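You operate a simulated robot arm through the tools that you are given. There is no shell and no other tool.

The job below is to be done with a simulated robot arm. You get a single attempt, and the scene is never put back.

Task
Swap the magnet clamps on seats three and five by way of seat four.
Fine: one press of a seat's air button frees its clamp; three moves; the bond must hold.

Only the result counts: the job must be done as asked and must still hold three seconds after the hand-in. Knocking over, shifting, dropping, spilling or breaking anything else fails it.

Robot
A 6-joint arm with a two-finger parallel gripper, fixed in place. Base frame: the origin is on the floor under the middle of its stand, x ahead of it, y to its left, z up; the work surface is at about z = 920. Lengths are in mm, angles in degrees, forces in N, time in s.
With the tool pointing down near the work surface it reaches from about 300 to 660 mm from the base axis. Its first joint turns from -115.0 to 115.0 degrees. Payload 3.43 kg.
Tool frame: the origin (TCP) lies between the finger pads and is the grasp point; the fingertips stand 34 mm ahead of it; z points along the fingers, y is the line along which they close. The gripper opens to 128 mm. The fingers are 24 mm wide and 12 mm thick; the gripper's body (48 by 130 mm) begins 96 mm behind the TCP.
Orientation is that of the tool frame in the base frame, as [roll, pitch, yaw] about the fixed x, y, z axes, in that order (R = Rz(yaw) Ry(pitch) Rx(roll)). With the fingers straight down and closing along the base's y, the tool's x points along the base's -x, its y along +y and its z along -z.

Tools
- The arm moves only by the tool jog_arm. Its argument "increments" is a list of rows, each an object of numbers (a shift or turn left out is 0, a gripper value left out holds the last): "dx", "dy", "dz": the shift along the base's x, y, z in mm; "rx", "ry", "rz": the turn, a rotation vector about the base's x, y, z in degrees; "jaw": the closure, from 0 (fully open) to 1 (shut). In form: [{"dx": .., "dy": .., "dz": .., "rx": .., "ry": .., "rz": .., "jaw": ..}, ...]. A call has 1 to 20 rows; each row shifts and turns the commanded pose from where the row before left it. Each row takes 0.2 s and may step no farther than 50 mm and 8.6 degrees from the row before; otherwise, or with a gripper value out of range, the whole call is refused. Where a pose cannot be reached the arm comes as near as it can. A force on the tool above 40 N (or 10 N above the force at the start of the call, whichever is more), or a blocked arm, ends the call early, and 0.2 s more pass. Each finger travels about 153 mm/s and halts on what it meets, pressing with about 37 N; the grip force reading is that of the motor and also rises with nothing between the fingers. The clock runs only during rows and for 0.2 s after the last one: add rows that do not move to give the fingers time. The reply holds the time, the measured pose of the TCP, the force on the tool along the base axes, the opening and the grip force, in the units named above and with some noise, with the torque about the TCP (base axes, N m) and any sound that the robot's microphone picked up.
- Cameras (640 x 400 px; columns grow to the right, rows downward): "scene" is fixed at [57.6, -640.6, 1661]; the picture's right is [0.84, -0.54, 0.00], its down [-0.30, -0.47, -0.83] and it looks along [0.45, 0.70, -0.56] (base axes); focal length 318 px, centre (320, 200). "wrist" rides on the gripper at [76, -11, -160] in the tool frame; the picture's right is [0.15, 0.99, 0.00], its down [-0.88, 0.13, -0.46] and it looks along [-0.45, 0.07, 0.89] (tool axes); focal length 234 px, centre (320, 200). There is no depth. A picture from a camera that has moved, and an enlarged one, comes with that camera's place and axes in the base frame and with its lens. The place of the scene camera against the robot may be out by one fixed shift of up to 25 mm in any direction.
- camera(camera): a new picture of that camera. It takes no simulated time.
- raise_lower(by): slides the trunk up (or, below 0, down) by that many mm; the arm rides with it, the base frame stays. It gives what a move gives, with no picture.
- inspect(camera, box): a new picture of the part [left, top, right, bottom] of that camera's present view, enlarged. It takes no simulated time.
- finish_job(): hands the job in; it is judged then, once.

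Places have to be worked out from the pictures, the camera data and where the tool is seen. Open the gripper and draw the arm clear of the work before you hand the job in, unless the task says otherwise.

The tools are called as name(argument=value, ...) on one line, values as JSON. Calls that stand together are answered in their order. jog_arm: Moves the arm, as the interface text tells. Its arguments: {"type":"object","properties":{"increments":{"type":"array","items":{"type":"object","properties":{"dx":{"type":"number"},"dy":{"type":"number"},"dz":{"type":"number"},"rx":{"type":"number"},"ry":{"type":"number"},"rz":{"type":"number"},"jaw":{"type":"number"}}}}},"required":["increments"]} The other tools are called the same way: raise_lower (by) moves the trunk up or down; camera (camera) takes a picture; inspect (camera, box) takes an enlarged picture of a part of a camera's view; finish_job () hands the job in.

At the start:

```text
clock: 0.0
ee_pos: [433.5, -93.5, 1228.3]
tool_rot: [180.0, 0.0, -180.0]
contact_force: [0.0, 0.2, -0.2]
torque: [0.02, -0.01, 0.02]
gripper_width: 127.8
finger_force: 0.0
trunk travel left (down, up): [-925.0, 65.0]
```

scene: 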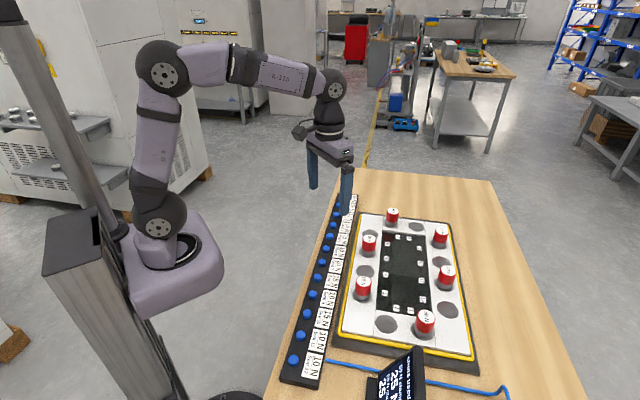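
wrist: 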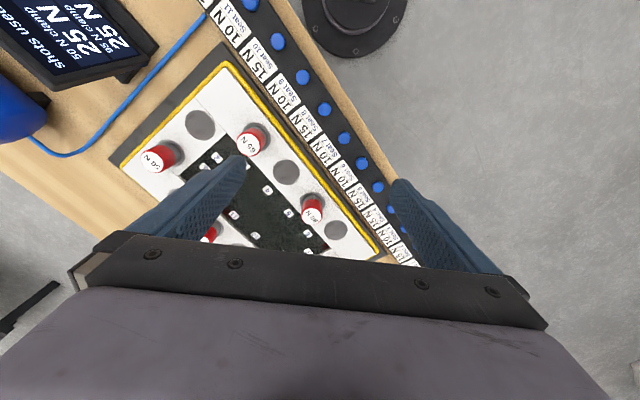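

I'll begin by looking closely at the plate, the buttons and the display in both cameras before moving anything.

inspect(camera="scene", box=[330, 190, 490, 290])

inspect(camera="scene", box=[270, 290, 490, 400])

inspect(camera="wrist", box=[200, 0, 440, 150])

inspect(camera="wrist", box=[0, 0, 200, 125])

inspect(camera="wrist", box=[240, 100, 440, 265])

inspect(camera="wrist", box=[100, 60, 400, 260])

```text
4.00 times, centred on (410, 240) of scene
camera zoom: at [57.6, -640.6, 1661.0], right [0.84, -0.54, 0.0], down [-0.3, -0.47, -0.83], along [0.45, 0.7, -0.56], focal length 1272 px, centre (-40, 40)
```

zoom: 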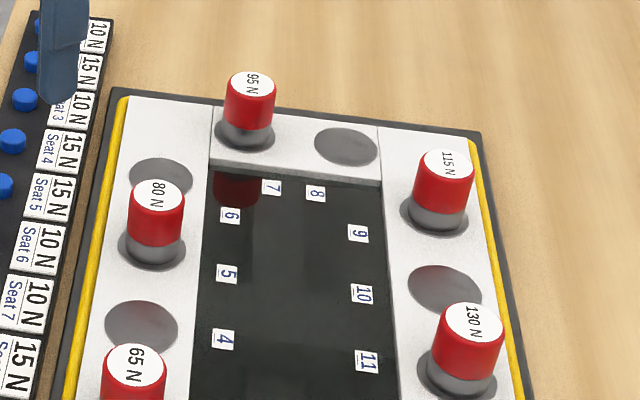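

```text
2.91 times, centred on (380, 345) of scene
camera zoom: at [57.6, -640.6, 1661.0], right [0.84, -0.54, 0.0], down [-0.3, -0.47, -0.83], along [0.45, 0.7, -0.56], focal length 925 px, centre (146, -222)
```

zoom: 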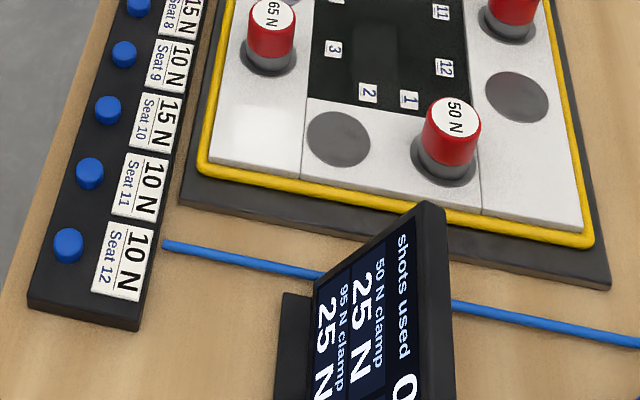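

```text
2.67 times, centred on (320, 75) of wrist
camera zoom: at [357.0, -103.9, 1389.0], right [-0.15, 0.99, 0.0], down [0.88, 0.13, 0.46], along [0.45, 0.07, -0.89], focal length 624 px, centre (320, 533)
```

zoom: 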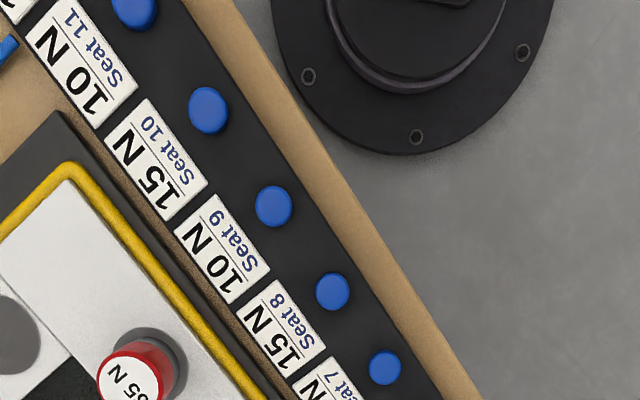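

```text
3.20 times, centred on (100, 62) of wrist
camera zoom: at [357.0, -103.9, 1389.0], right [-0.15, 0.99, 0.0], down [0.88, 0.13, 0.46], along [0.45, 0.07, -0.89], focal length 749 px, centre (1024, 640)
```

zoom: 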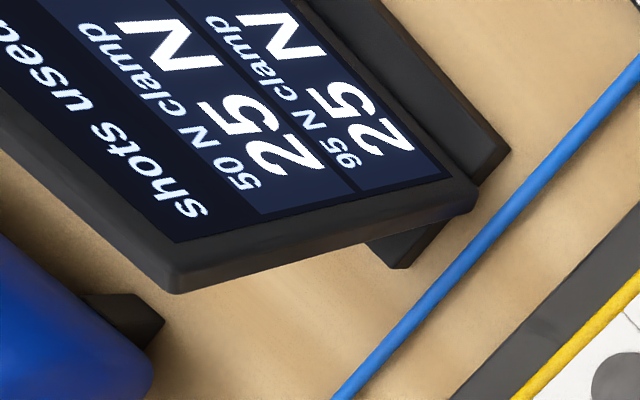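

```text
2.42 times, centred on (340, 182) of wrist
camera zoom: at [357.0, -103.9, 1389.0], right [-0.15, 0.99, 0.0], down [0.88, 0.13, 0.46], along [0.45, 0.07, -0.89], focal length 568 px, centre (272, 242)
```

zoom: 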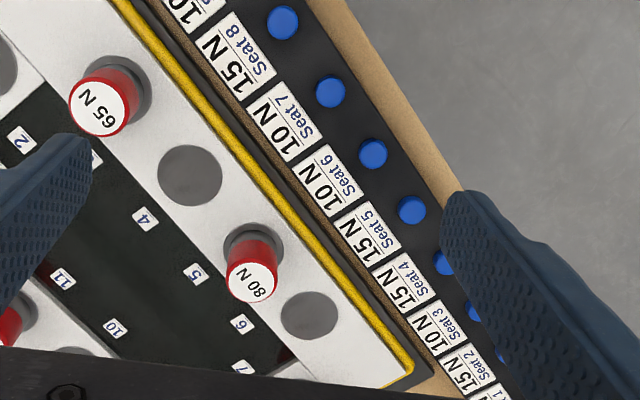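

```text
2.00 times, centred on (250, 160) of wrist
camera zoom: at [357.0, -103.9, 1389.0], right [-0.15, 0.99, 0.0], down [0.88, 0.13, 0.46], along [0.45, 0.07, -0.89], focal length 468 px, centre (460, 280)
```

zoom: 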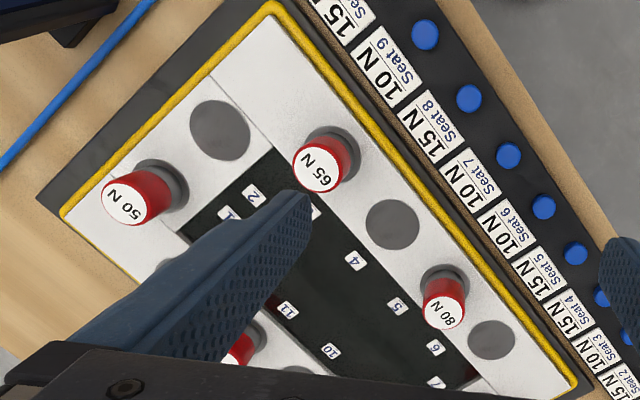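

Odd-numbered seats hold clamps: seat 3 has the 65 N clamp near [476,-211], seat 4 is empty near [535,-147], and seat 5 has the 80 N clamp near [604,-80]. The display is cut off, so I'm moving the wrist camera high above it to read it before touching anything.

jog_arm(increments=[{"dy": -50, "dx": -10}, {"dy": -50, "dx": -10}, {"dy": -50, "dx": -10}, {"dy": -50, "dx": -10}, {"dy": -50, "dx": -10}, {"dy": 0}])

camera(camera="wrist")

camera(camera="scene")

```text
refused: row 1 steps farther than a row can; nothing moved
```

```text
taken
camera wrist: at [357.0, -103.9, 1389.0], right [-0.15, 0.99, 0.0], down [0.88, 0.13, 0.46], along [0.45, 0.07, -0.89], focal length 234 px, centre (320, 200)
```

wrist: 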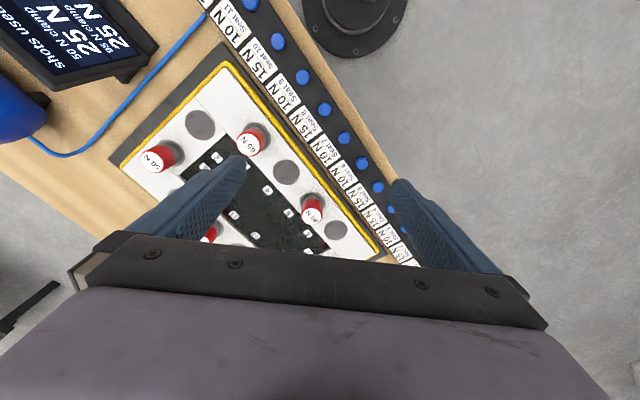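

```text
taken
```

scene: 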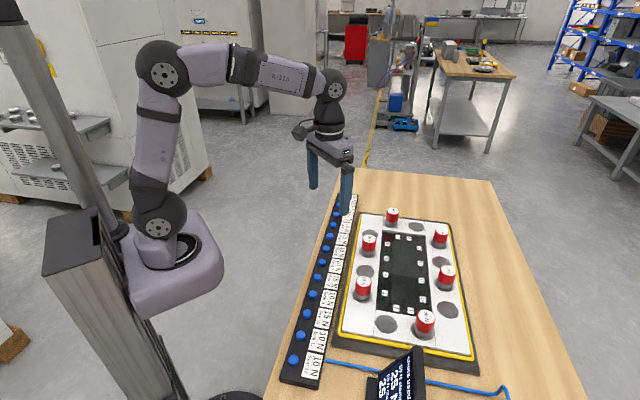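

The step exceeded 50 mm, so nothing moved. I'll repeat it with smaller steps.

jog_arm(increments=[{"dy": -40, "dx": -8}, {"dy": -40, "dx": -8}, {"dy": -40, "dx": -8}, {"dy": -40, "dx": -8}, {"dy": -40, "dx": -8}, {"dy": -40, "dx": -8}, {"dy": 0}])

```text
clock: 1.6
ee_pos: [383.5, -331.8, 1231.1]
tool_rot: [-179.9, 0.0, -180.0]
contact_force: [0.7, -0.4, -0.1]
torque: [-0.04, 0.0, -0.01]
gripper_width: 127.9
finger_force: 0.0
trunk travel left (down, up): [-925.0, 65.0]
```

Now the wrist camera is above the display side; I'll take the picture.

camera(camera="wrist")

camera(camera="scene")

```text
taken
camera wrist: at [308.7, -343.3, 1390.3], right [-0.15, 0.99, 0.0], down [0.88, 0.13, 0.46], along [0.45, 0.07, -0.89], focal length 234 px, centre (320, 200)
```

wrist: 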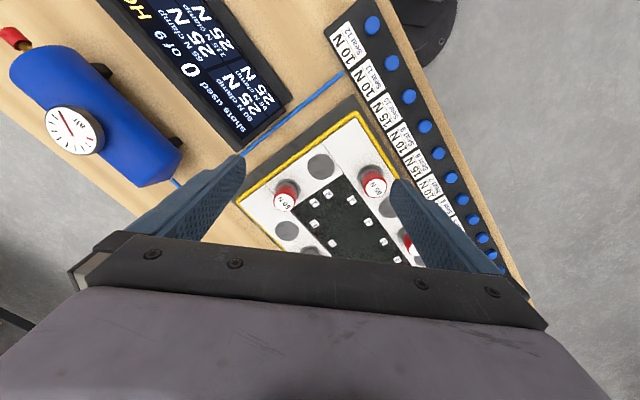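

```text
taken
```

scene: 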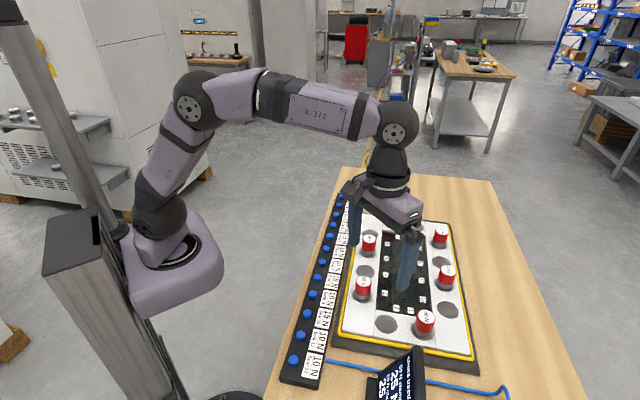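

The display shows "shots used 0 of 9" and figures per clamp; I'm enlarging it, plus the air tank gauge.

inspect(camera="wrist", box=[100, 0, 300, 140])

inspect(camera="wrist", box=[0, 20, 200, 190])

inspect(camera="wrist", box=[330, 10, 530, 160])

inspect(camera="wrist", box=[400, 120, 530, 280])

```text
2.86 times, centred on (200, 70) of wrist
camera zoom: at [308.7, -343.3, 1390.3], right [-0.15, 0.99, 0.0], down [0.88, 0.13, 0.46], along [0.45, 0.07, -0.89], focal length 669 px, centre (663, 571)
```

zoom: 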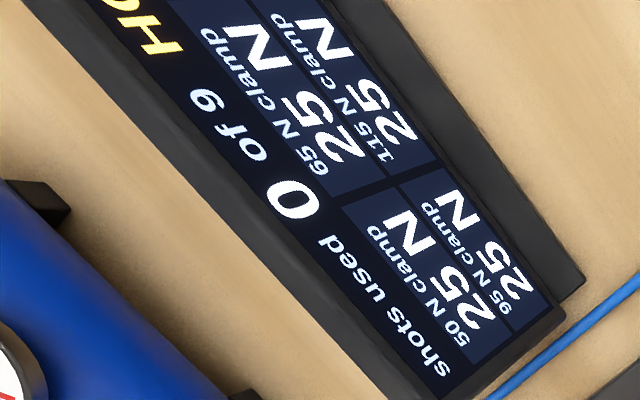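

```text
2.35 times, centred on (100, 105) of wrist
camera zoom: at [308.7, -343.3, 1390.3], right [-0.15, 0.99, 0.0], down [0.88, 0.13, 0.46], along [0.45, 0.07, -0.89], focal length 551 px, centre (838, 424)
```

zoom: 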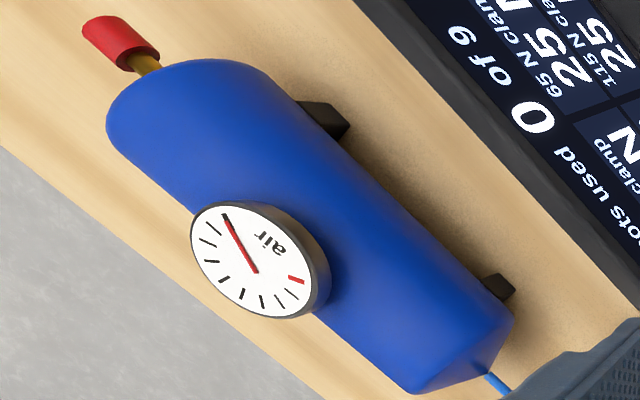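

```text
2.67 times, centred on (430, 85) of wrist
camera zoom: at [308.7, -343.3, 1390.3], right [-0.15, 0.99, 0.0], down [0.88, 0.13, 0.46], along [0.45, 0.07, -0.89], focal length 624 px, centre (27, 507)
```

zoom: 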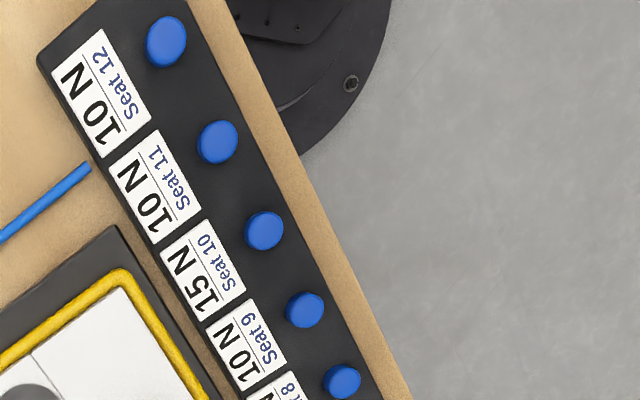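

```text
2.50 times, centred on (465, 200) of wrist
camera zoom: at [308.7, -343.3, 1390.3], right [-0.15, 0.99, 0.0], down [0.88, 0.13, 0.46], along [0.45, 0.07, -0.89], focal length 585 px, centre (-42, 200)
```

zoom: 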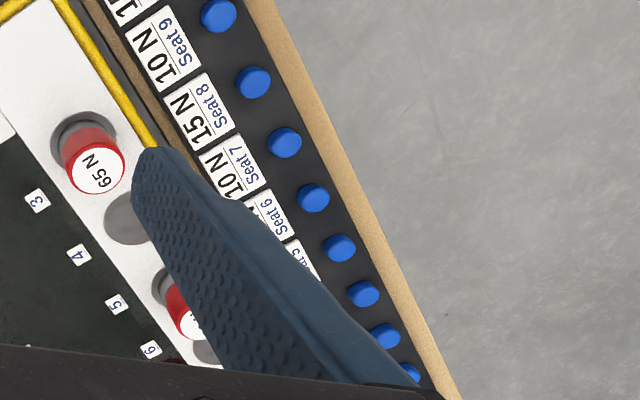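

The meter shows 0 of 9 shots, 25 N for each clamp listed so far, and a yellow word beginning "HO…". I'll move further out to read the rest of it.

jog_arm(increments=[{"dy": -35, "dx": -15}, {"dy": -35, "dx": -15}, {"dy": -30, "dx": -15}, {"dy": 0}])

inspect(camera="wrist", box=[80, 0, 340, 162])

camera(camera="wrist")

```text
clock: 2.6
ee_pos: [339.9, -433.2, 1230.0]
tool_rot: [-179.9, 0.0, -180.0]
contact_force: [-0.7, -0.1, 0.5]
torque: [0.0, 0.02, -0.04]
gripper_width: 128.3
finger_force: 0.1
trunk travel left (down, up): [-925.0, 65.0]
```

```text
2.46 times, centred on (210, 81) of wrist
camera zoom: at [264.3, -444.0, 1390.1], right [-0.15, 0.99, 0.0], down [0.88, 0.13, 0.46], along [0.45, 0.07, -0.89], focal length 576 px, centre (591, 493)
```

zoom: 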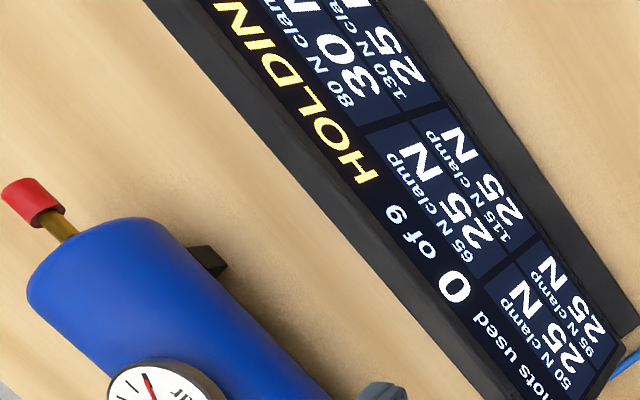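

```text
taken
camera wrist: at [264.3, -444.0, 1390.1], right [-0.15, 0.99, 0.0], down [0.88, 0.13, 0.46], along [0.45, 0.07, -0.89], focal length 234 px, centre (320, 200)
```

wrist: 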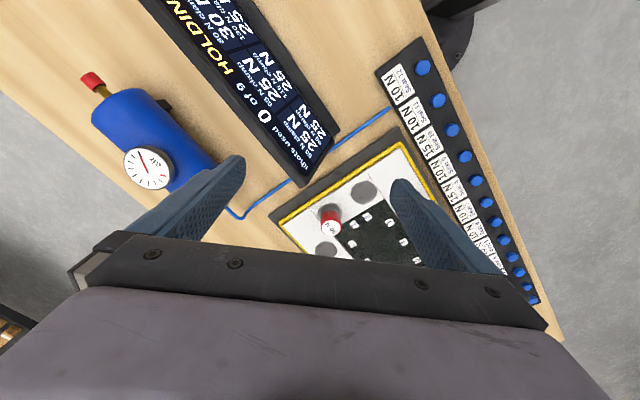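

The meter reads "HOLDING" with live figures per clamp (80 N: 30 N, the others 25 N). That fits each clamp carrying its own seat's load plus a share of its empty neighbours' loads. Moving the 80 N clamp first is therefore the safest order: 5→4, 3→5, 4→3. I'll turn the tool 45° so the fingers close across the seat row, and go above seat 4 for measuring views.

jog_arm(increments=[{"dx": 20, "dy": 36, "rz": 7.5}, {"dx": 20, "dy": 36, "rz": 7.5}, {"dx": 20, "dy": 36, "rz": 7.5}, {"dx": 20, "dy": 36, "rz": 7.5}, {"dx": 20, "dy": 36, "rz": 7.5}, {"dx": 20, "dy": 36, "rz": 7.5}, {"dx": 20, "dy": 36}, {"dx": 20, "dy": 36}, {}, {}])

camera(camera="wrist")

camera(camera="scene")

```text
clock: 4.8
ee_pos: [501.0, -145.4, 1230.6]
tool_rot: [-180.0, 0.0, -135.0]
contact_force: [0.8, -0.8, 0.3]
torque: [0.01, -0.01, -0.02]
gripper_width: 128.0
finger_force: 0.0
trunk travel left (down, up): [-925.0, 65.0]
```

```text
taken
camera wrist: at [455.0, -206.8, 1389.7], right [-0.8, 0.6, 0.0], down [0.53, 0.72, 0.46], along [0.27, 0.37, -0.89], focal length 234 px, centre (320, 200)
```

wrist: 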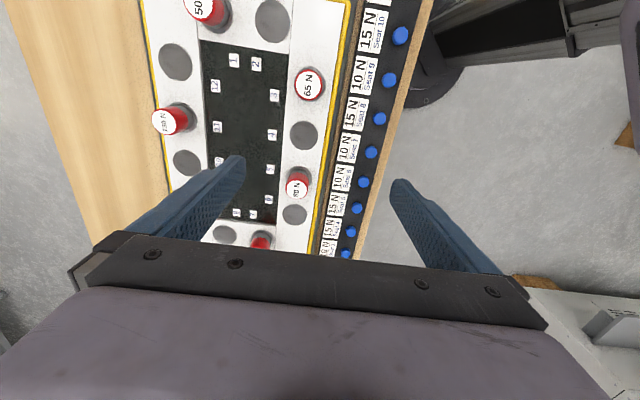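

```text
taken
```

scene: 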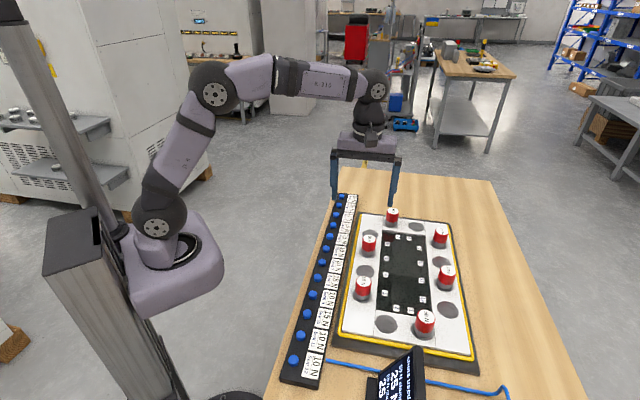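

Good overhead view. I'm enlarging the seats and the buttons to get precise pixel positions.

inspect(camera="wrist", box=[200, 60, 400, 185])

inspect(camera="wrist", box=[230, 150, 400, 256])

```text
3.20 times, centred on (300, 122) of wrist
camera zoom: at [455.0, -206.8, 1389.7], right [-0.8, 0.6, 0.0], down [0.53, 0.72, 0.46], along [0.27, 0.37, -0.89], focal length 749 px, centre (384, 448)
```

zoom: 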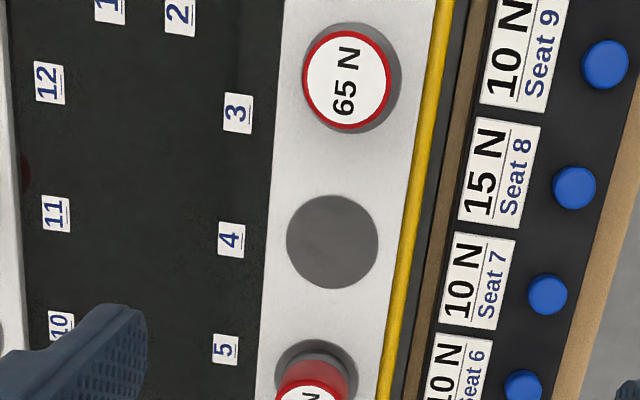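

```text
3.76 times, centred on (315, 203) of wrist
camera zoom: at [455.0, -206.8, 1389.7], right [-0.8, 0.6, 0.0], down [0.53, 0.72, 0.46], along [0.27, 0.37, -0.89], focal length 882 px, centre (339, 189)
```

zoom: 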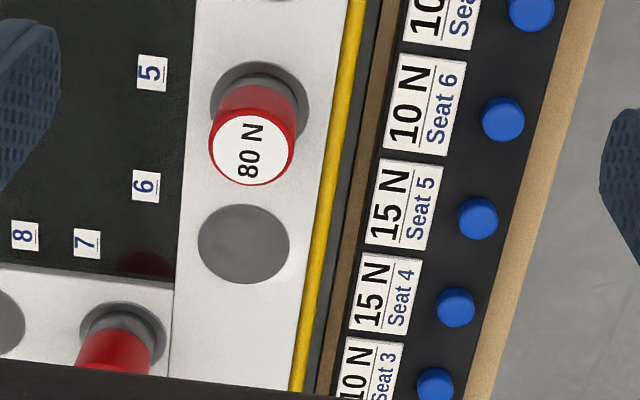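

Triangulating the two views puts seat 4 at about [537,-148,930], seat 5 at [600.6,-84], seat 3 at [474,-212], and the clamp tops at z≈988. The button bar runs in the reverse order: the Seat 5 button is near [541,49], Seat 4 near [586,93], Seat 3 near [631,138]. I'll close the fingers and hover above the Seat 5 button to refine its position.

jog_arm(increments=[{"dx": 8, "dy": 38, "dz": -26, "jaw": 1}, {"dx": 8, "dy": 38, "dz": -26}, {"dx": 8, "dy": 38, "dz": -26}, {"dx": 8, "dy": 38, "dz": -26}, {"dx": 8, "dy": 42, "dz": -26}, {}, {}])

camera(camera="wrist")

camera(camera="scene")

```text
clock: 6.4
ee_pos: [539.8, 48.7, 1098.7]
tool_rot: [180.0, 0.0, -135.1]
contact_force: [0.1, 0.7, 0.0]
torque: [-0.02, 0.01, 0.01]
gripper_width: 0.1
finger_force: 32.9
trunk travel left (down, up): [-925.0, 65.0]
```

```text
taken
camera wrist: at [495.1, -11.7, 1258.5], right [-0.8, 0.6, 0.0], down [0.53, 0.71, 0.46], along [0.27, 0.37, -0.89], focal length 234 px, centre (320, 200)
```

wrist: 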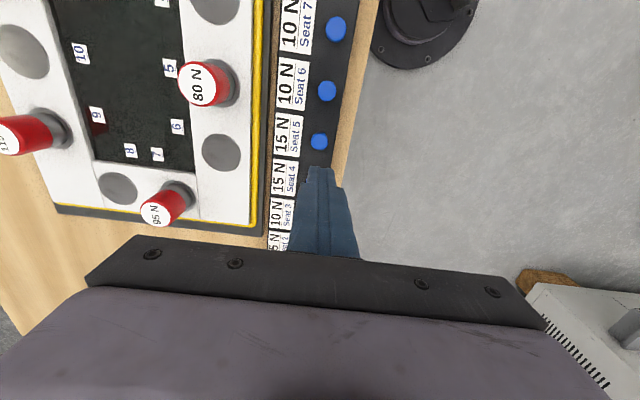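

```text
taken
```

scene: 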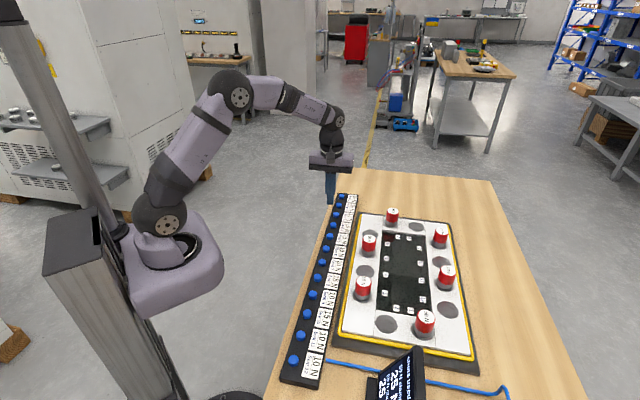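

The Seat 5 button shows just ahead of the closed fingertips. I'm enlarging this to fix its position and height.

inspect(camera="wrist", box=[250, 60, 400, 200])

inspect(camera="wrist", box=[130, 40, 290, 240])

inspect(camera="scene", box=[300, 180, 400, 250])

```text
2.86 times, centred on (325, 130) of wrist
camera zoom: at [495.1, -11.7, 1258.5], right [-0.8, 0.6, 0.0], down [0.53, 0.71, 0.46], along [0.27, 0.37, -0.89], focal length 669 px, centre (306, 400)
```

zoom: 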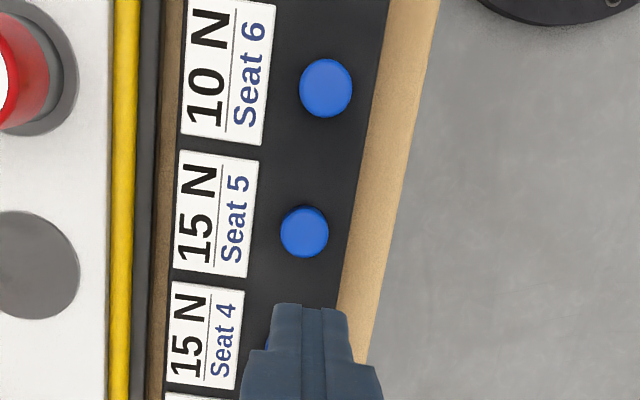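

```text
2.00 times, centred on (210, 140) of wrist
camera zoom: at [495.1, -11.7, 1258.5], right [-0.8, 0.6, 0.0], down [0.53, 0.71, 0.46], along [0.27, 0.37, -0.89], focal length 468 px, centre (540, 320)
```

zoom: 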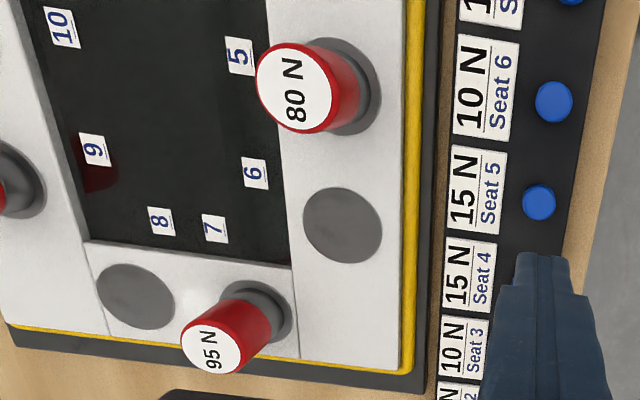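

```text
5.71 times, centred on (350, 215) of scene
camera zoom: at [57.6, -640.6, 1661.0], right [0.84, -0.54, 0.0], down [-0.3, -0.47, -0.83], along [0.45, 0.7, -0.56], focal length 1817 px, centre (149, 114)
```

zoom: 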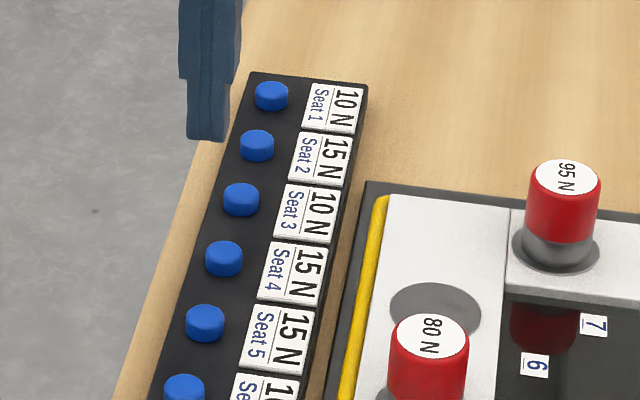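

The Seat 5 button is at about [541.7,50.7] with its top near z≈927–930. I'll centre over it and come down until the tips are about 22 mm above it, then check.

jog_arm(increments=[{"dx": 1.2, "dy": 2.2, "dz": -35, "jaw": 1}, {"dz": -40}, {"dz": -35}, {}])

inspect(camera="wrist", box=[240, 100, 400, 200])

inspect(camera="scene", box=[300, 180, 400, 250])

```text
clock: 7.4
ee_pos: [540.7, 50.8, 989.1]
tool_rot: [-180.0, 0.1, -135.1]
contact_force: [0.3, 0.6, 0.5]
torque: [-0.01, -0.01, 0.01]
gripper_width: 0.1
finger_force: 33.0
trunk travel left (down, up): [-925.0, 65.0]
```

```text
4.00 times, centred on (320, 150) of wrist
camera zoom: at [494.2, -10.0, 1149.0], right [-0.8, 0.6, 0.0], down [0.53, 0.71, 0.46], along [0.27, 0.37, -0.89], focal length 937 px, centre (320, 400)
```

zoom: 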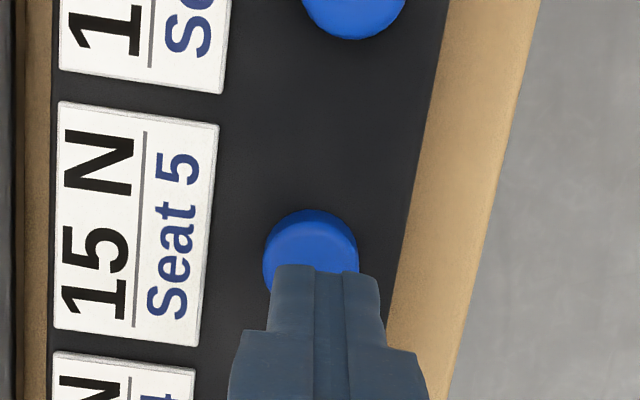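

```text
5.71 times, centred on (350, 215) of scene
camera zoom: at [57.6, -640.6, 1661.0], right [0.84, -0.54, 0.0], down [-0.3, -0.47, -0.83], along [0.45, 0.7, -0.56], focal length 1817 px, centre (149, 114)
```

zoom: 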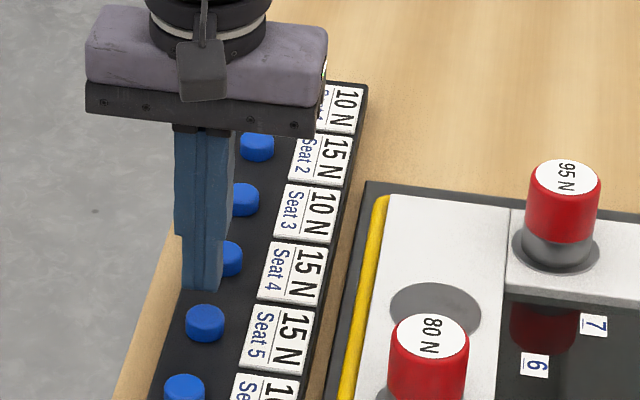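

The tips are lined up over the Seat 5 button to within about 2 mm. I'll trim that and lower in small steps, watching the force.

jog_arm(increments=[{"dx": 0.5, "dy": -1.5, "dz": -15, "jaw": 1}, {"dz": -5}, {"dz": -2}, {}])

inspect(camera="scene", box=[300, 180, 400, 250])

```text
clock: 8.4
ee_pos: [540.6, 48.8, 966.8]
tool_rot: [180.0, 0.0, -135.0]
contact_force: [-0.6, -0.7, -1.3]
torque: [0.02, 0.04, 0.02]
gripper_width: 0.1
finger_force: 33.0
trunk travel left (down, up): [-925.0, 65.0]
```

```text
5.71 times, centred on (350, 215) of scene
camera zoom: at [57.6, -640.6, 1661.0], right [0.84, -0.54, 0.0], down [-0.3, -0.47, -0.83], along [0.45, 0.7, -0.56], focal length 1817 px, centre (149, 114)
```

zoom: 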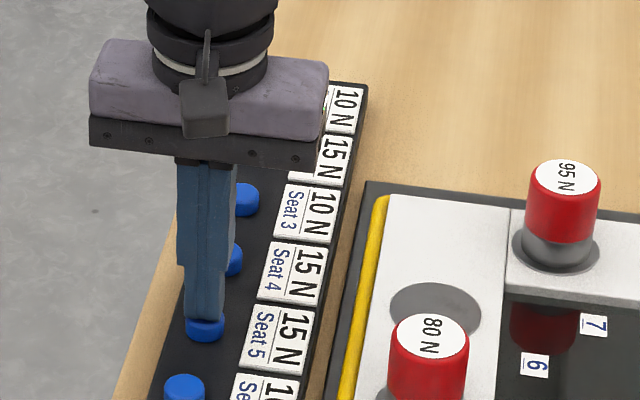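

The tips are almost touching the button (force about −1 N). I'll lower a little more, in one continuous press.

jog_arm(increments=[{"dz": -1.5, "jaw": 1}, {"dz": -1.5}])

```text
clock: 9.0
ee_pos: [542.4, 49.3, 964.1]
tool_rot: [-180.0, 0.0, -135.0]
contact_force: [-0.7, -0.5, 1.3]
torque: [-0.02, 0.0, -0.01]
gripper_width: 0.0
finger_force: 32.8
trunk travel left (down, up): [-925.0, 65.0]
```

No contact yet at z=964, so I'll go on down slowly.

jog_arm(increments=[{"dz": -1.5, "jaw": 1}, {"dz": -1.5}])

```text
clock: 9.6
ee_pos: [542.3, 49.4, 961.5]
tool_rot: [-180.0, 0.1, -135.1]
contact_force: [-1.5, 0.9, 3.6]
torque: [0.0, -0.01, 0.02]
gripper_width: 0.0
finger_force: 33.7
trunk travel left (down, up): [-925.0, 65.0]
heard: click
```

A click was heard at z≈961.5 with only about 4 N. I'm checking the meter and the clamp in the scene view.

inspect(camera="scene", box=[350, 330, 450, 400])

inspect(camera="scene", box=[320, 190, 480, 290])

```text
5.71 times, centred on (400, 365) of scene
camera zoom: at [57.6, -640.6, 1661.0], right [0.84, -0.54, 0.0], down [-0.3, -0.47, -0.83], along [0.45, 0.7, -0.56], focal length 1817 px, centre (-137, -743)
```

zoom: 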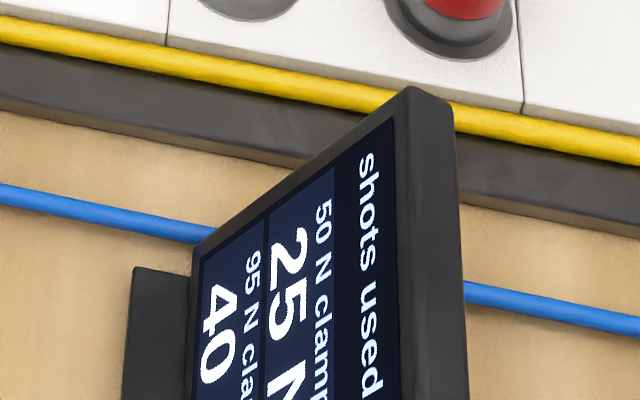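

```text
4.00 times, centred on (400, 240) of scene
camera zoom: at [57.6, -640.6, 1661.0], right [0.84, -0.54, 0.0], down [-0.3, -0.47, -0.83], along [0.45, 0.7, -0.56], focal length 1272 px, centre (0, 40)
```

zoom: 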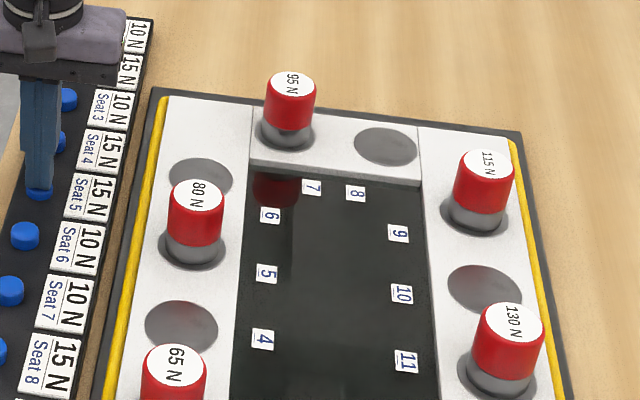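

The 95 N clamp's load rose from 25 N to 40 N, so seat 5's clamp is freed and its load is shared by the neighbours, all well under their ratings. I'll rise straight up, open the fingers and hover above the 80 N clamp.

jog_arm(increments=[{"dz": 40, "jaw": 1}, {"dz": 45, "jaw": 0}, {"dx": 14.6, "dy": -33.3}, {"dx": 14.6, "dy": -33.3}, {"dx": 14.6, "dy": -33.3}, {"dx": 14.6, "dy": -33.3}, {}])

inspect(camera="wrist", box=[200, 90, 440, 240])

camera(camera="scene")

```text
clock: 11.2
ee_pos: [599.2, -84.0, 1045.9]
tool_rot: [-180.0, 0.0, -135.0]
contact_force: [0.6, 0.3, -0.2]
torque: [0.02, -0.03, 0.0]
gripper_width: 128.0
finger_force: 0.1
trunk travel left (down, up): [-925.0, 65.0]
```

```text
2.67 times, centred on (320, 165) of wrist
camera zoom: at [553.6, -145.0, 1206.3], right [-0.8, 0.6, 0.0], down [0.53, 0.72, 0.46], along [0.27, 0.37, -0.89], focal length 624 px, centre (320, 293)
```

zoom: 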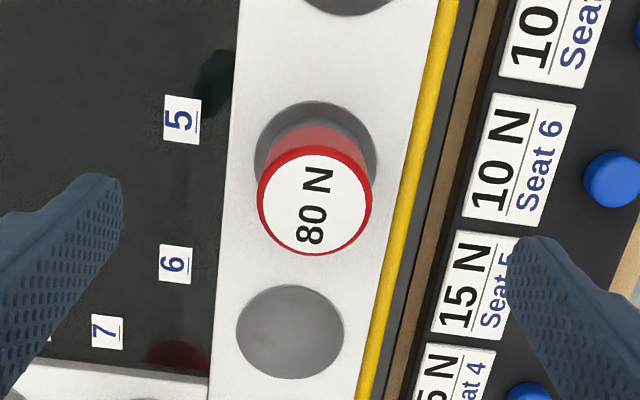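

```text
taken
```

scene: 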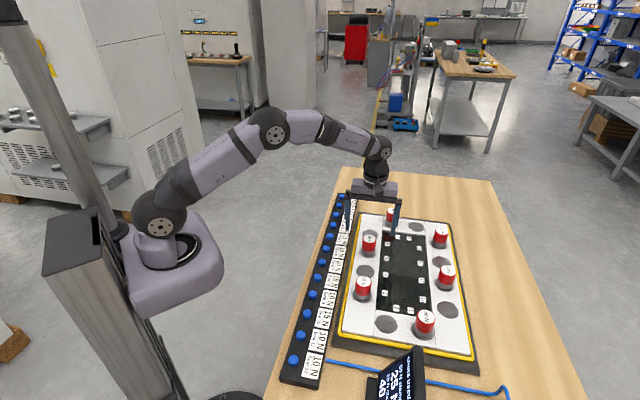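

The clamp measures at about [600.3,-85], centred between the open fingers. I'll lower around it to grip height (TCP z≈972, tips about 8 mm above the plate).

jog_arm(increments=[{"dx": -0.2, "dy": -0.7, "dz": -35, "jaw": 0}, {"dz": -30}, {"dz": -8}, {}])

inspect(camera="wrist", box=[160, 80, 480, 280])

inspect(camera="scene", box=[320, 180, 440, 255])

```text
clock: 12.2
ee_pos: [599.2, -83.8, 973.4]
tool_rot: [180.0, 0.0, -135.0]
contact_force: [-0.4, 0.3, -0.2]
torque: [0.01, 0.02, 0.0]
gripper_width: 128.2
finger_force: 0.0
trunk travel left (down, up): [-925.0, 65.0]
```

```text
2.00 times, centred on (320, 180) of wrist
camera zoom: at [553.8, -145.4, 1133.2], right [-0.8, 0.6, 0.0], down [0.53, 0.71, 0.46], along [0.27, 0.37, -0.89], focal length 468 px, centre (320, 240)
```

zoom: 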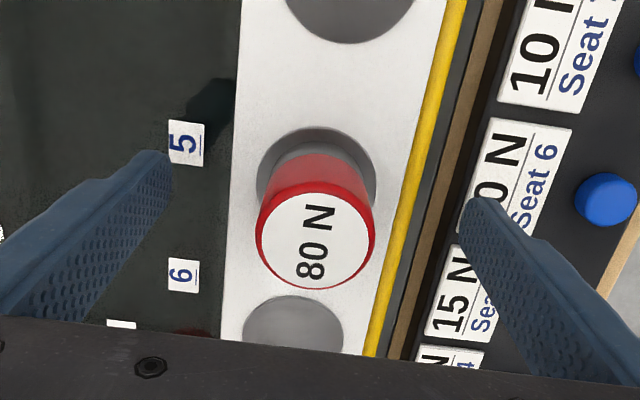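

```text
5.33 times, centred on (380, 218) of scene
camera zoom: at [57.6, -640.6, 1661.0], right [0.84, -0.54, 0.0], down [-0.3, -0.47, -0.83], along [0.45, 0.7, -0.56], focal length 1696 px, centre (0, 107)
```

zoom: 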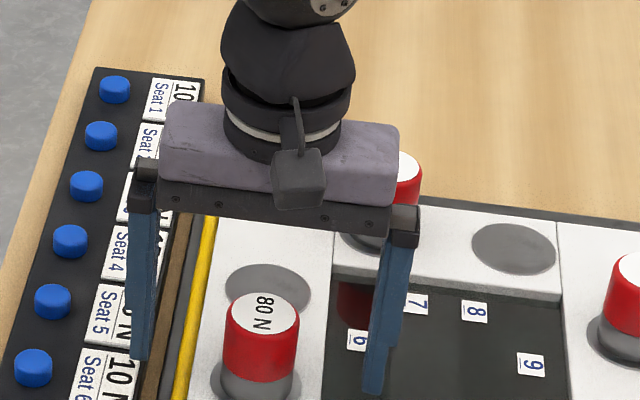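

The clamp sits between the fingers within about 2 mm. Closing now, and giving the fingers time to grip.

jog_arm(increments=[{"jaw": 1}, {"jaw": 1}, {"jaw": 1}, {"jaw": 1}])

inspect(camera="wrist", box=[160, 80, 480, 280])

inspect(camera="scene", box=[320, 180, 440, 255])

inspect(camera="scene", box=[350, 330, 450, 400])

```text
clock: 13.2
ee_pos: [599.7, -85.1, 973.8]
tool_rot: [180.0, 0.2, -135.0]
contact_force: [1.2, -1.1, 0.8]
torque: [-0.05, -0.08, 0.02]
gripper_width: 43.1
finger_force: 37.2
trunk travel left (down, up): [-925.0, 65.0]
```

```text
2.00 times, centred on (320, 180) of wrist
camera zoom: at [554.0, -145.5, 1133.4], right [-0.8, 0.6, 0.0], down [0.53, 0.71, 0.46], along [0.27, 0.37, -0.89], focal length 468 px, centre (320, 240)
```

zoom: 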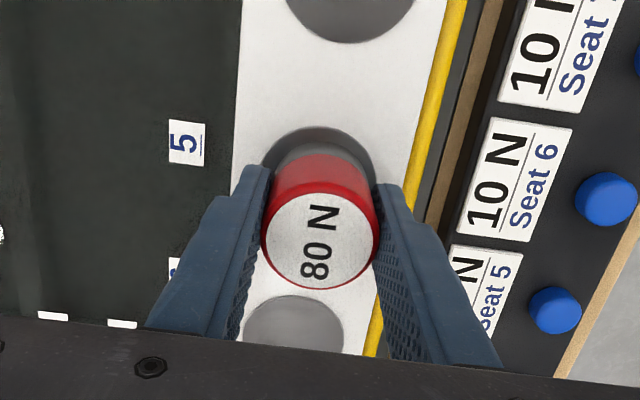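

```text
5.33 times, centred on (380, 218) of scene
camera zoom: at [57.6, -640.6, 1661.0], right [0.84, -0.54, 0.0], down [-0.3, -0.47, -0.83], along [0.45, 0.7, -0.56], focal length 1696 px, centre (0, 107)
```

zoom: 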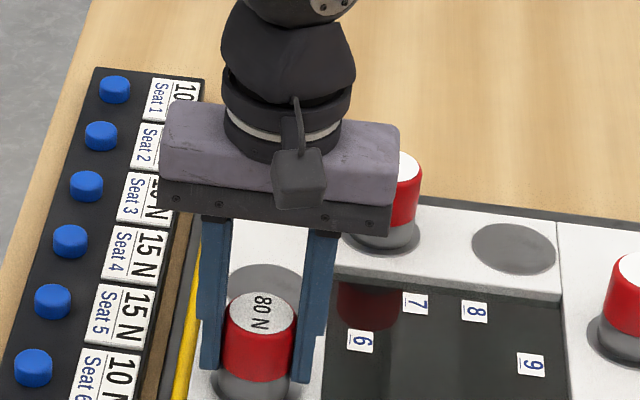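

```text
5.71 times, centred on (400, 365) of scene
camera zoom: at [57.6, -640.6, 1661.0], right [0.84, -0.54, 0.0], down [-0.3, -0.47, -0.83], along [0.45, 0.7, -0.56], focal length 1817 px, centre (-137, -743)
```

zoom: 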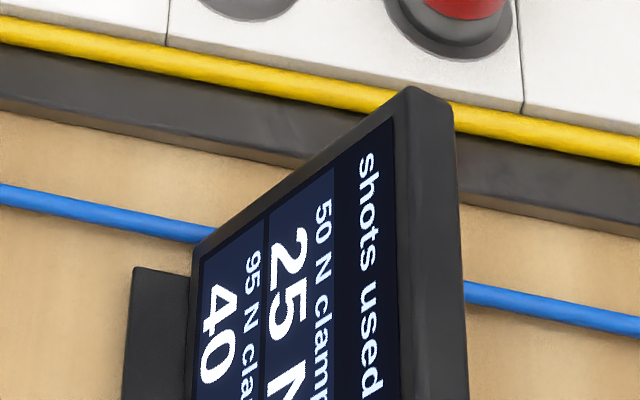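

The clamp is gripped at 43 mm with about 37 N, and the meter still shows it freed. I'll lift gently and watch the force.

jog_arm(increments=[{"dz": 3, "jaw": 1}, {"dz": 5}, {"dz": 8}])

inspect(camera="scene", box=[320, 180, 440, 255])

```text
clock: 14.0
ee_pos: [598.6, -83.4, 989.5]
tool_rot: [-180.0, 0.1, -134.9]
contact_force: [0.0, -0.3, -3.8]
torque: [0.0, 0.03, 0.02]
gripper_width: 42.9
finger_force: 36.9
trunk travel left (down, up): [-925.0, 65.0]
```

```text
5.33 times, centred on (380, 218) of scene
camera zoom: at [57.6, -640.6, 1661.0], right [0.84, -0.54, 0.0], down [-0.3, -0.47, -0.83], along [0.45, 0.7, -0.56], focal length 1696 px, centre (0, 107)
```

zoom: 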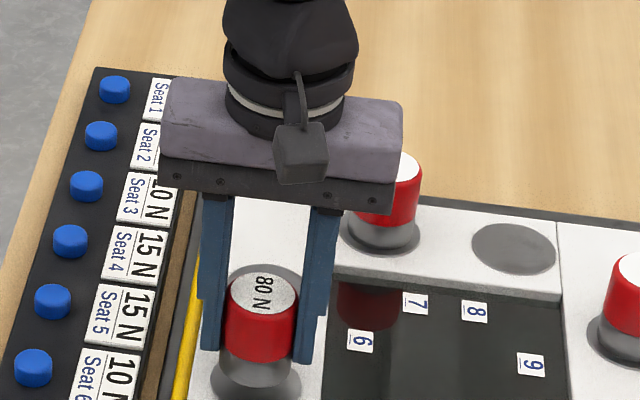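

The 80 N clamp came off cleanly (about 3.8 N weight). I'll raise it a bit more and carry it one seat pitch, [-63.5,-63.9], to above seat 4.

jog_arm(increments=[{"dz": 20, "jaw": 1}, {"dx": -21.2, "dy": -21.3}, {"dx": -21.2, "dy": -21.3}, {"dx": -21.1, "dy": -21.3}, {}])

inspect(camera="wrist", box=[160, 80, 480, 280])

inspect(camera="scene", box=[310, 200, 430, 300])

inspect(camera="scene", box=[350, 330, 450, 400])

```text
clock: 15.2
ee_pos: [537.1, -148.2, 1008.6]
tool_rot: [180.0, -0.1, -135.0]
contact_force: [0.8, 0.4, -2.6]
torque: [-0.02, -0.03, -0.02]
gripper_width: 42.9
finger_force: 36.9
trunk travel left (down, up): [-925.0, 65.0]
```

```text
2.00 times, centred on (320, 180) of wrist
camera zoom: at [491.2, -208.6, 1168.8], right [-0.8, 0.6, 0.0], down [0.53, 0.72, 0.46], along [0.27, 0.37, -0.89], focal length 468 px, centre (320, 240)
```

zoom: 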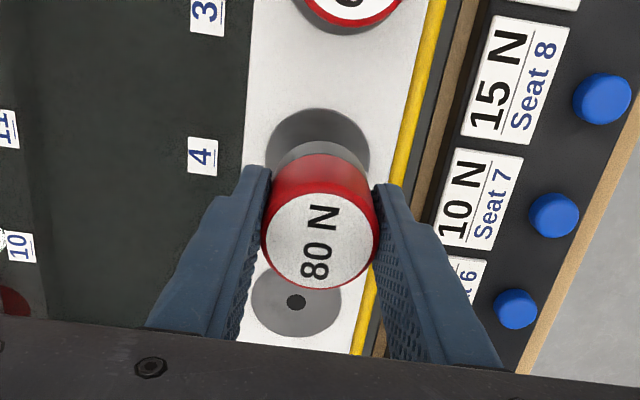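

```text
4.00 times, centred on (370, 250) of scene
camera zoom: at [57.6, -640.6, 1661.0], right [0.84, -0.54, 0.0], down [-0.3, -0.47, -0.83], along [0.45, 0.7, -0.56], focal length 1272 px, centre (120, 0)
```

zoom: 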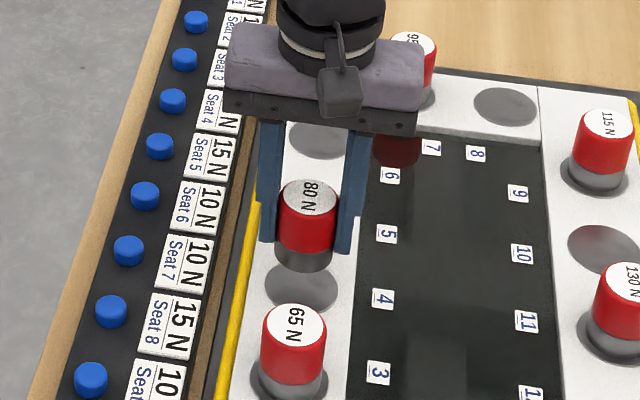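

```text
5.71 times, centred on (400, 365) of scene
camera zoom: at [57.6, -640.6, 1661.0], right [0.84, -0.54, 0.0], down [-0.3, -0.47, -0.83], along [0.45, 0.7, -0.56], focal length 1817 px, centre (-137, -743)
```

zoom: 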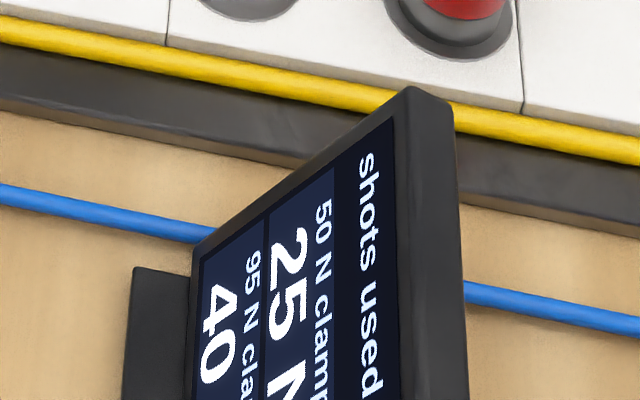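

Seat 5 now shows a small dark spot in its centre that the other empty seats don't have. I'm zooming in to understand it before setting the clamp down.

inspect(camera="wrist", box=[280, 190, 360, 240])

inspect(camera="scene", box=[360, 210, 400, 250])

inspect(camera="wrist", box=[270, 80, 380, 190])

```text
8.00 times, centred on (320, 215) of wrist
camera zoom: at [491.2, -208.6, 1168.8], right [-0.8, 0.6, 0.0], down [0.53, 0.72, 0.46], along [0.27, 0.37, -0.89], focal length 1873 px, centre (320, 80)
```

zoom: 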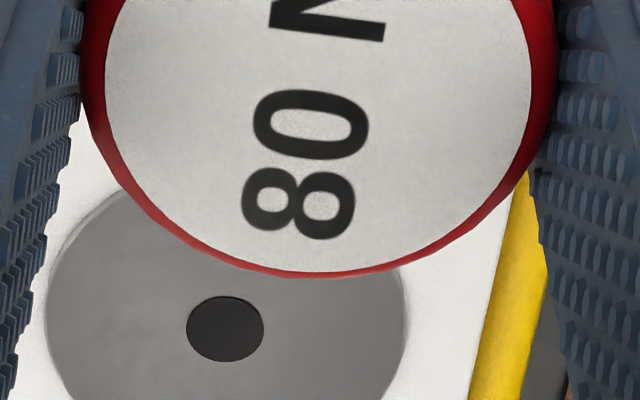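

```text
10.00 times, centred on (380, 230) of scene
camera zoom: at [57.6, -640.6, 1661.0], right [0.84, -0.54, 0.0], down [-0.3, -0.47, -0.83], along [0.45, 0.7, -0.56], focal length 3180 px, centre (-280, -100)
```

zoom: 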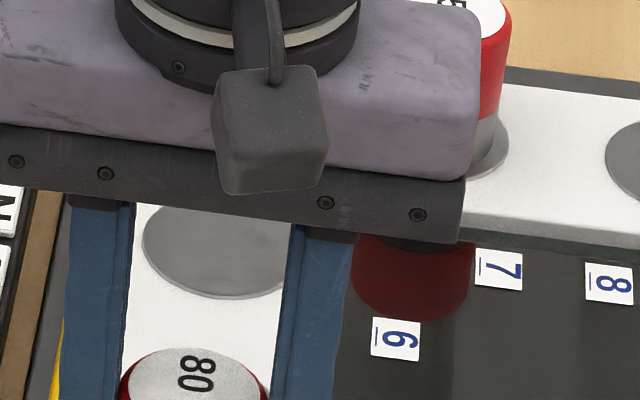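

```text
3.64 times, centred on (325, 135) of wrist
camera zoom: at [491.2, -208.6, 1168.8], right [-0.8, 0.6, 0.0], down [0.53, 0.72, 0.46], along [0.27, 0.37, -0.89], focal length 852 px, centre (302, 436)
```

zoom: 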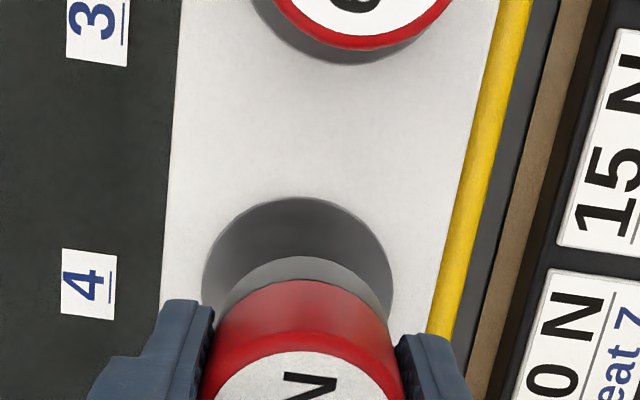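

The spot looks like a small hole or vent at seat 5. I'll keep it in mind and confirm on the meter that a clamp bonds when set there. Over seat 4 the clamp is centred, so I'll lower it, slowing near the plate.

jog_arm(increments=[{"dz": -15, "jaw": 1}, {"dz": -10}, {"dz": -6}, {"dz": -3}, {}])

```text
clock: 16.4
ee_pos: [536.5, -147.3, 974.7]
tool_rot: [-180.0, 0.0, -135.1]
contact_force: [0.6, -1.1, -2.9]
torque: [0.01, 0.01, -0.01]
gripper_width: 43.0
finger_force: 37.5
trunk travel left (down, up): [-925.0, 65.0]
```

The weight is still on the tool at z≈974.3, so I'll lower the last couple of millimetres to contact.

jog_arm(increments=[{"dz": -1, "jaw": 1}, {"dz": -1}, {}])

inspect(camera="scene", box=[350, 330, 450, 400])

inspect(camera="scene", box=[330, 220, 430, 290])

```text
clock: 17.2
ee_pos: [537.1, -148.9, 973.0]
tool_rot: [-180.0, -0.1, -135.0]
contact_force: [0.1, -0.8, -0.3]
torque: [-0.01, -0.01, -0.01]
gripper_width: 42.8
finger_force: 37.0
trunk travel left (down, up): [-925.0, 65.0]
```

```text
5.71 times, centred on (400, 365) of scene
camera zoom: at [57.6, -640.6, 1661.0], right [0.84, -0.54, 0.0], down [-0.3, -0.47, -0.83], along [0.45, 0.7, -0.56], focal length 1817 px, centre (-137, -743)
```

zoom: 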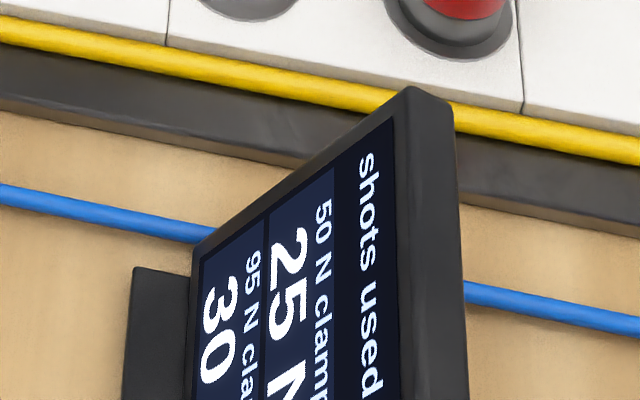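

```text
5.71 times, centred on (380, 255) of scene
camera zoom: at [57.6, -640.6, 1661.0], right [0.84, -0.54, 0.0], down [-0.3, -0.47, -0.83], along [0.45, 0.7, -0.56], focal length 1817 px, centre (-23, -114)
```

zoom: 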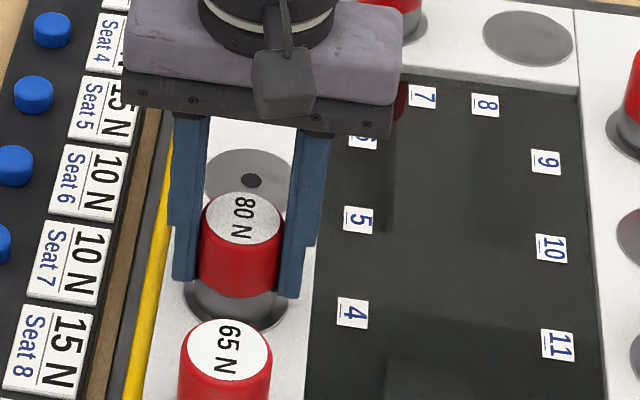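

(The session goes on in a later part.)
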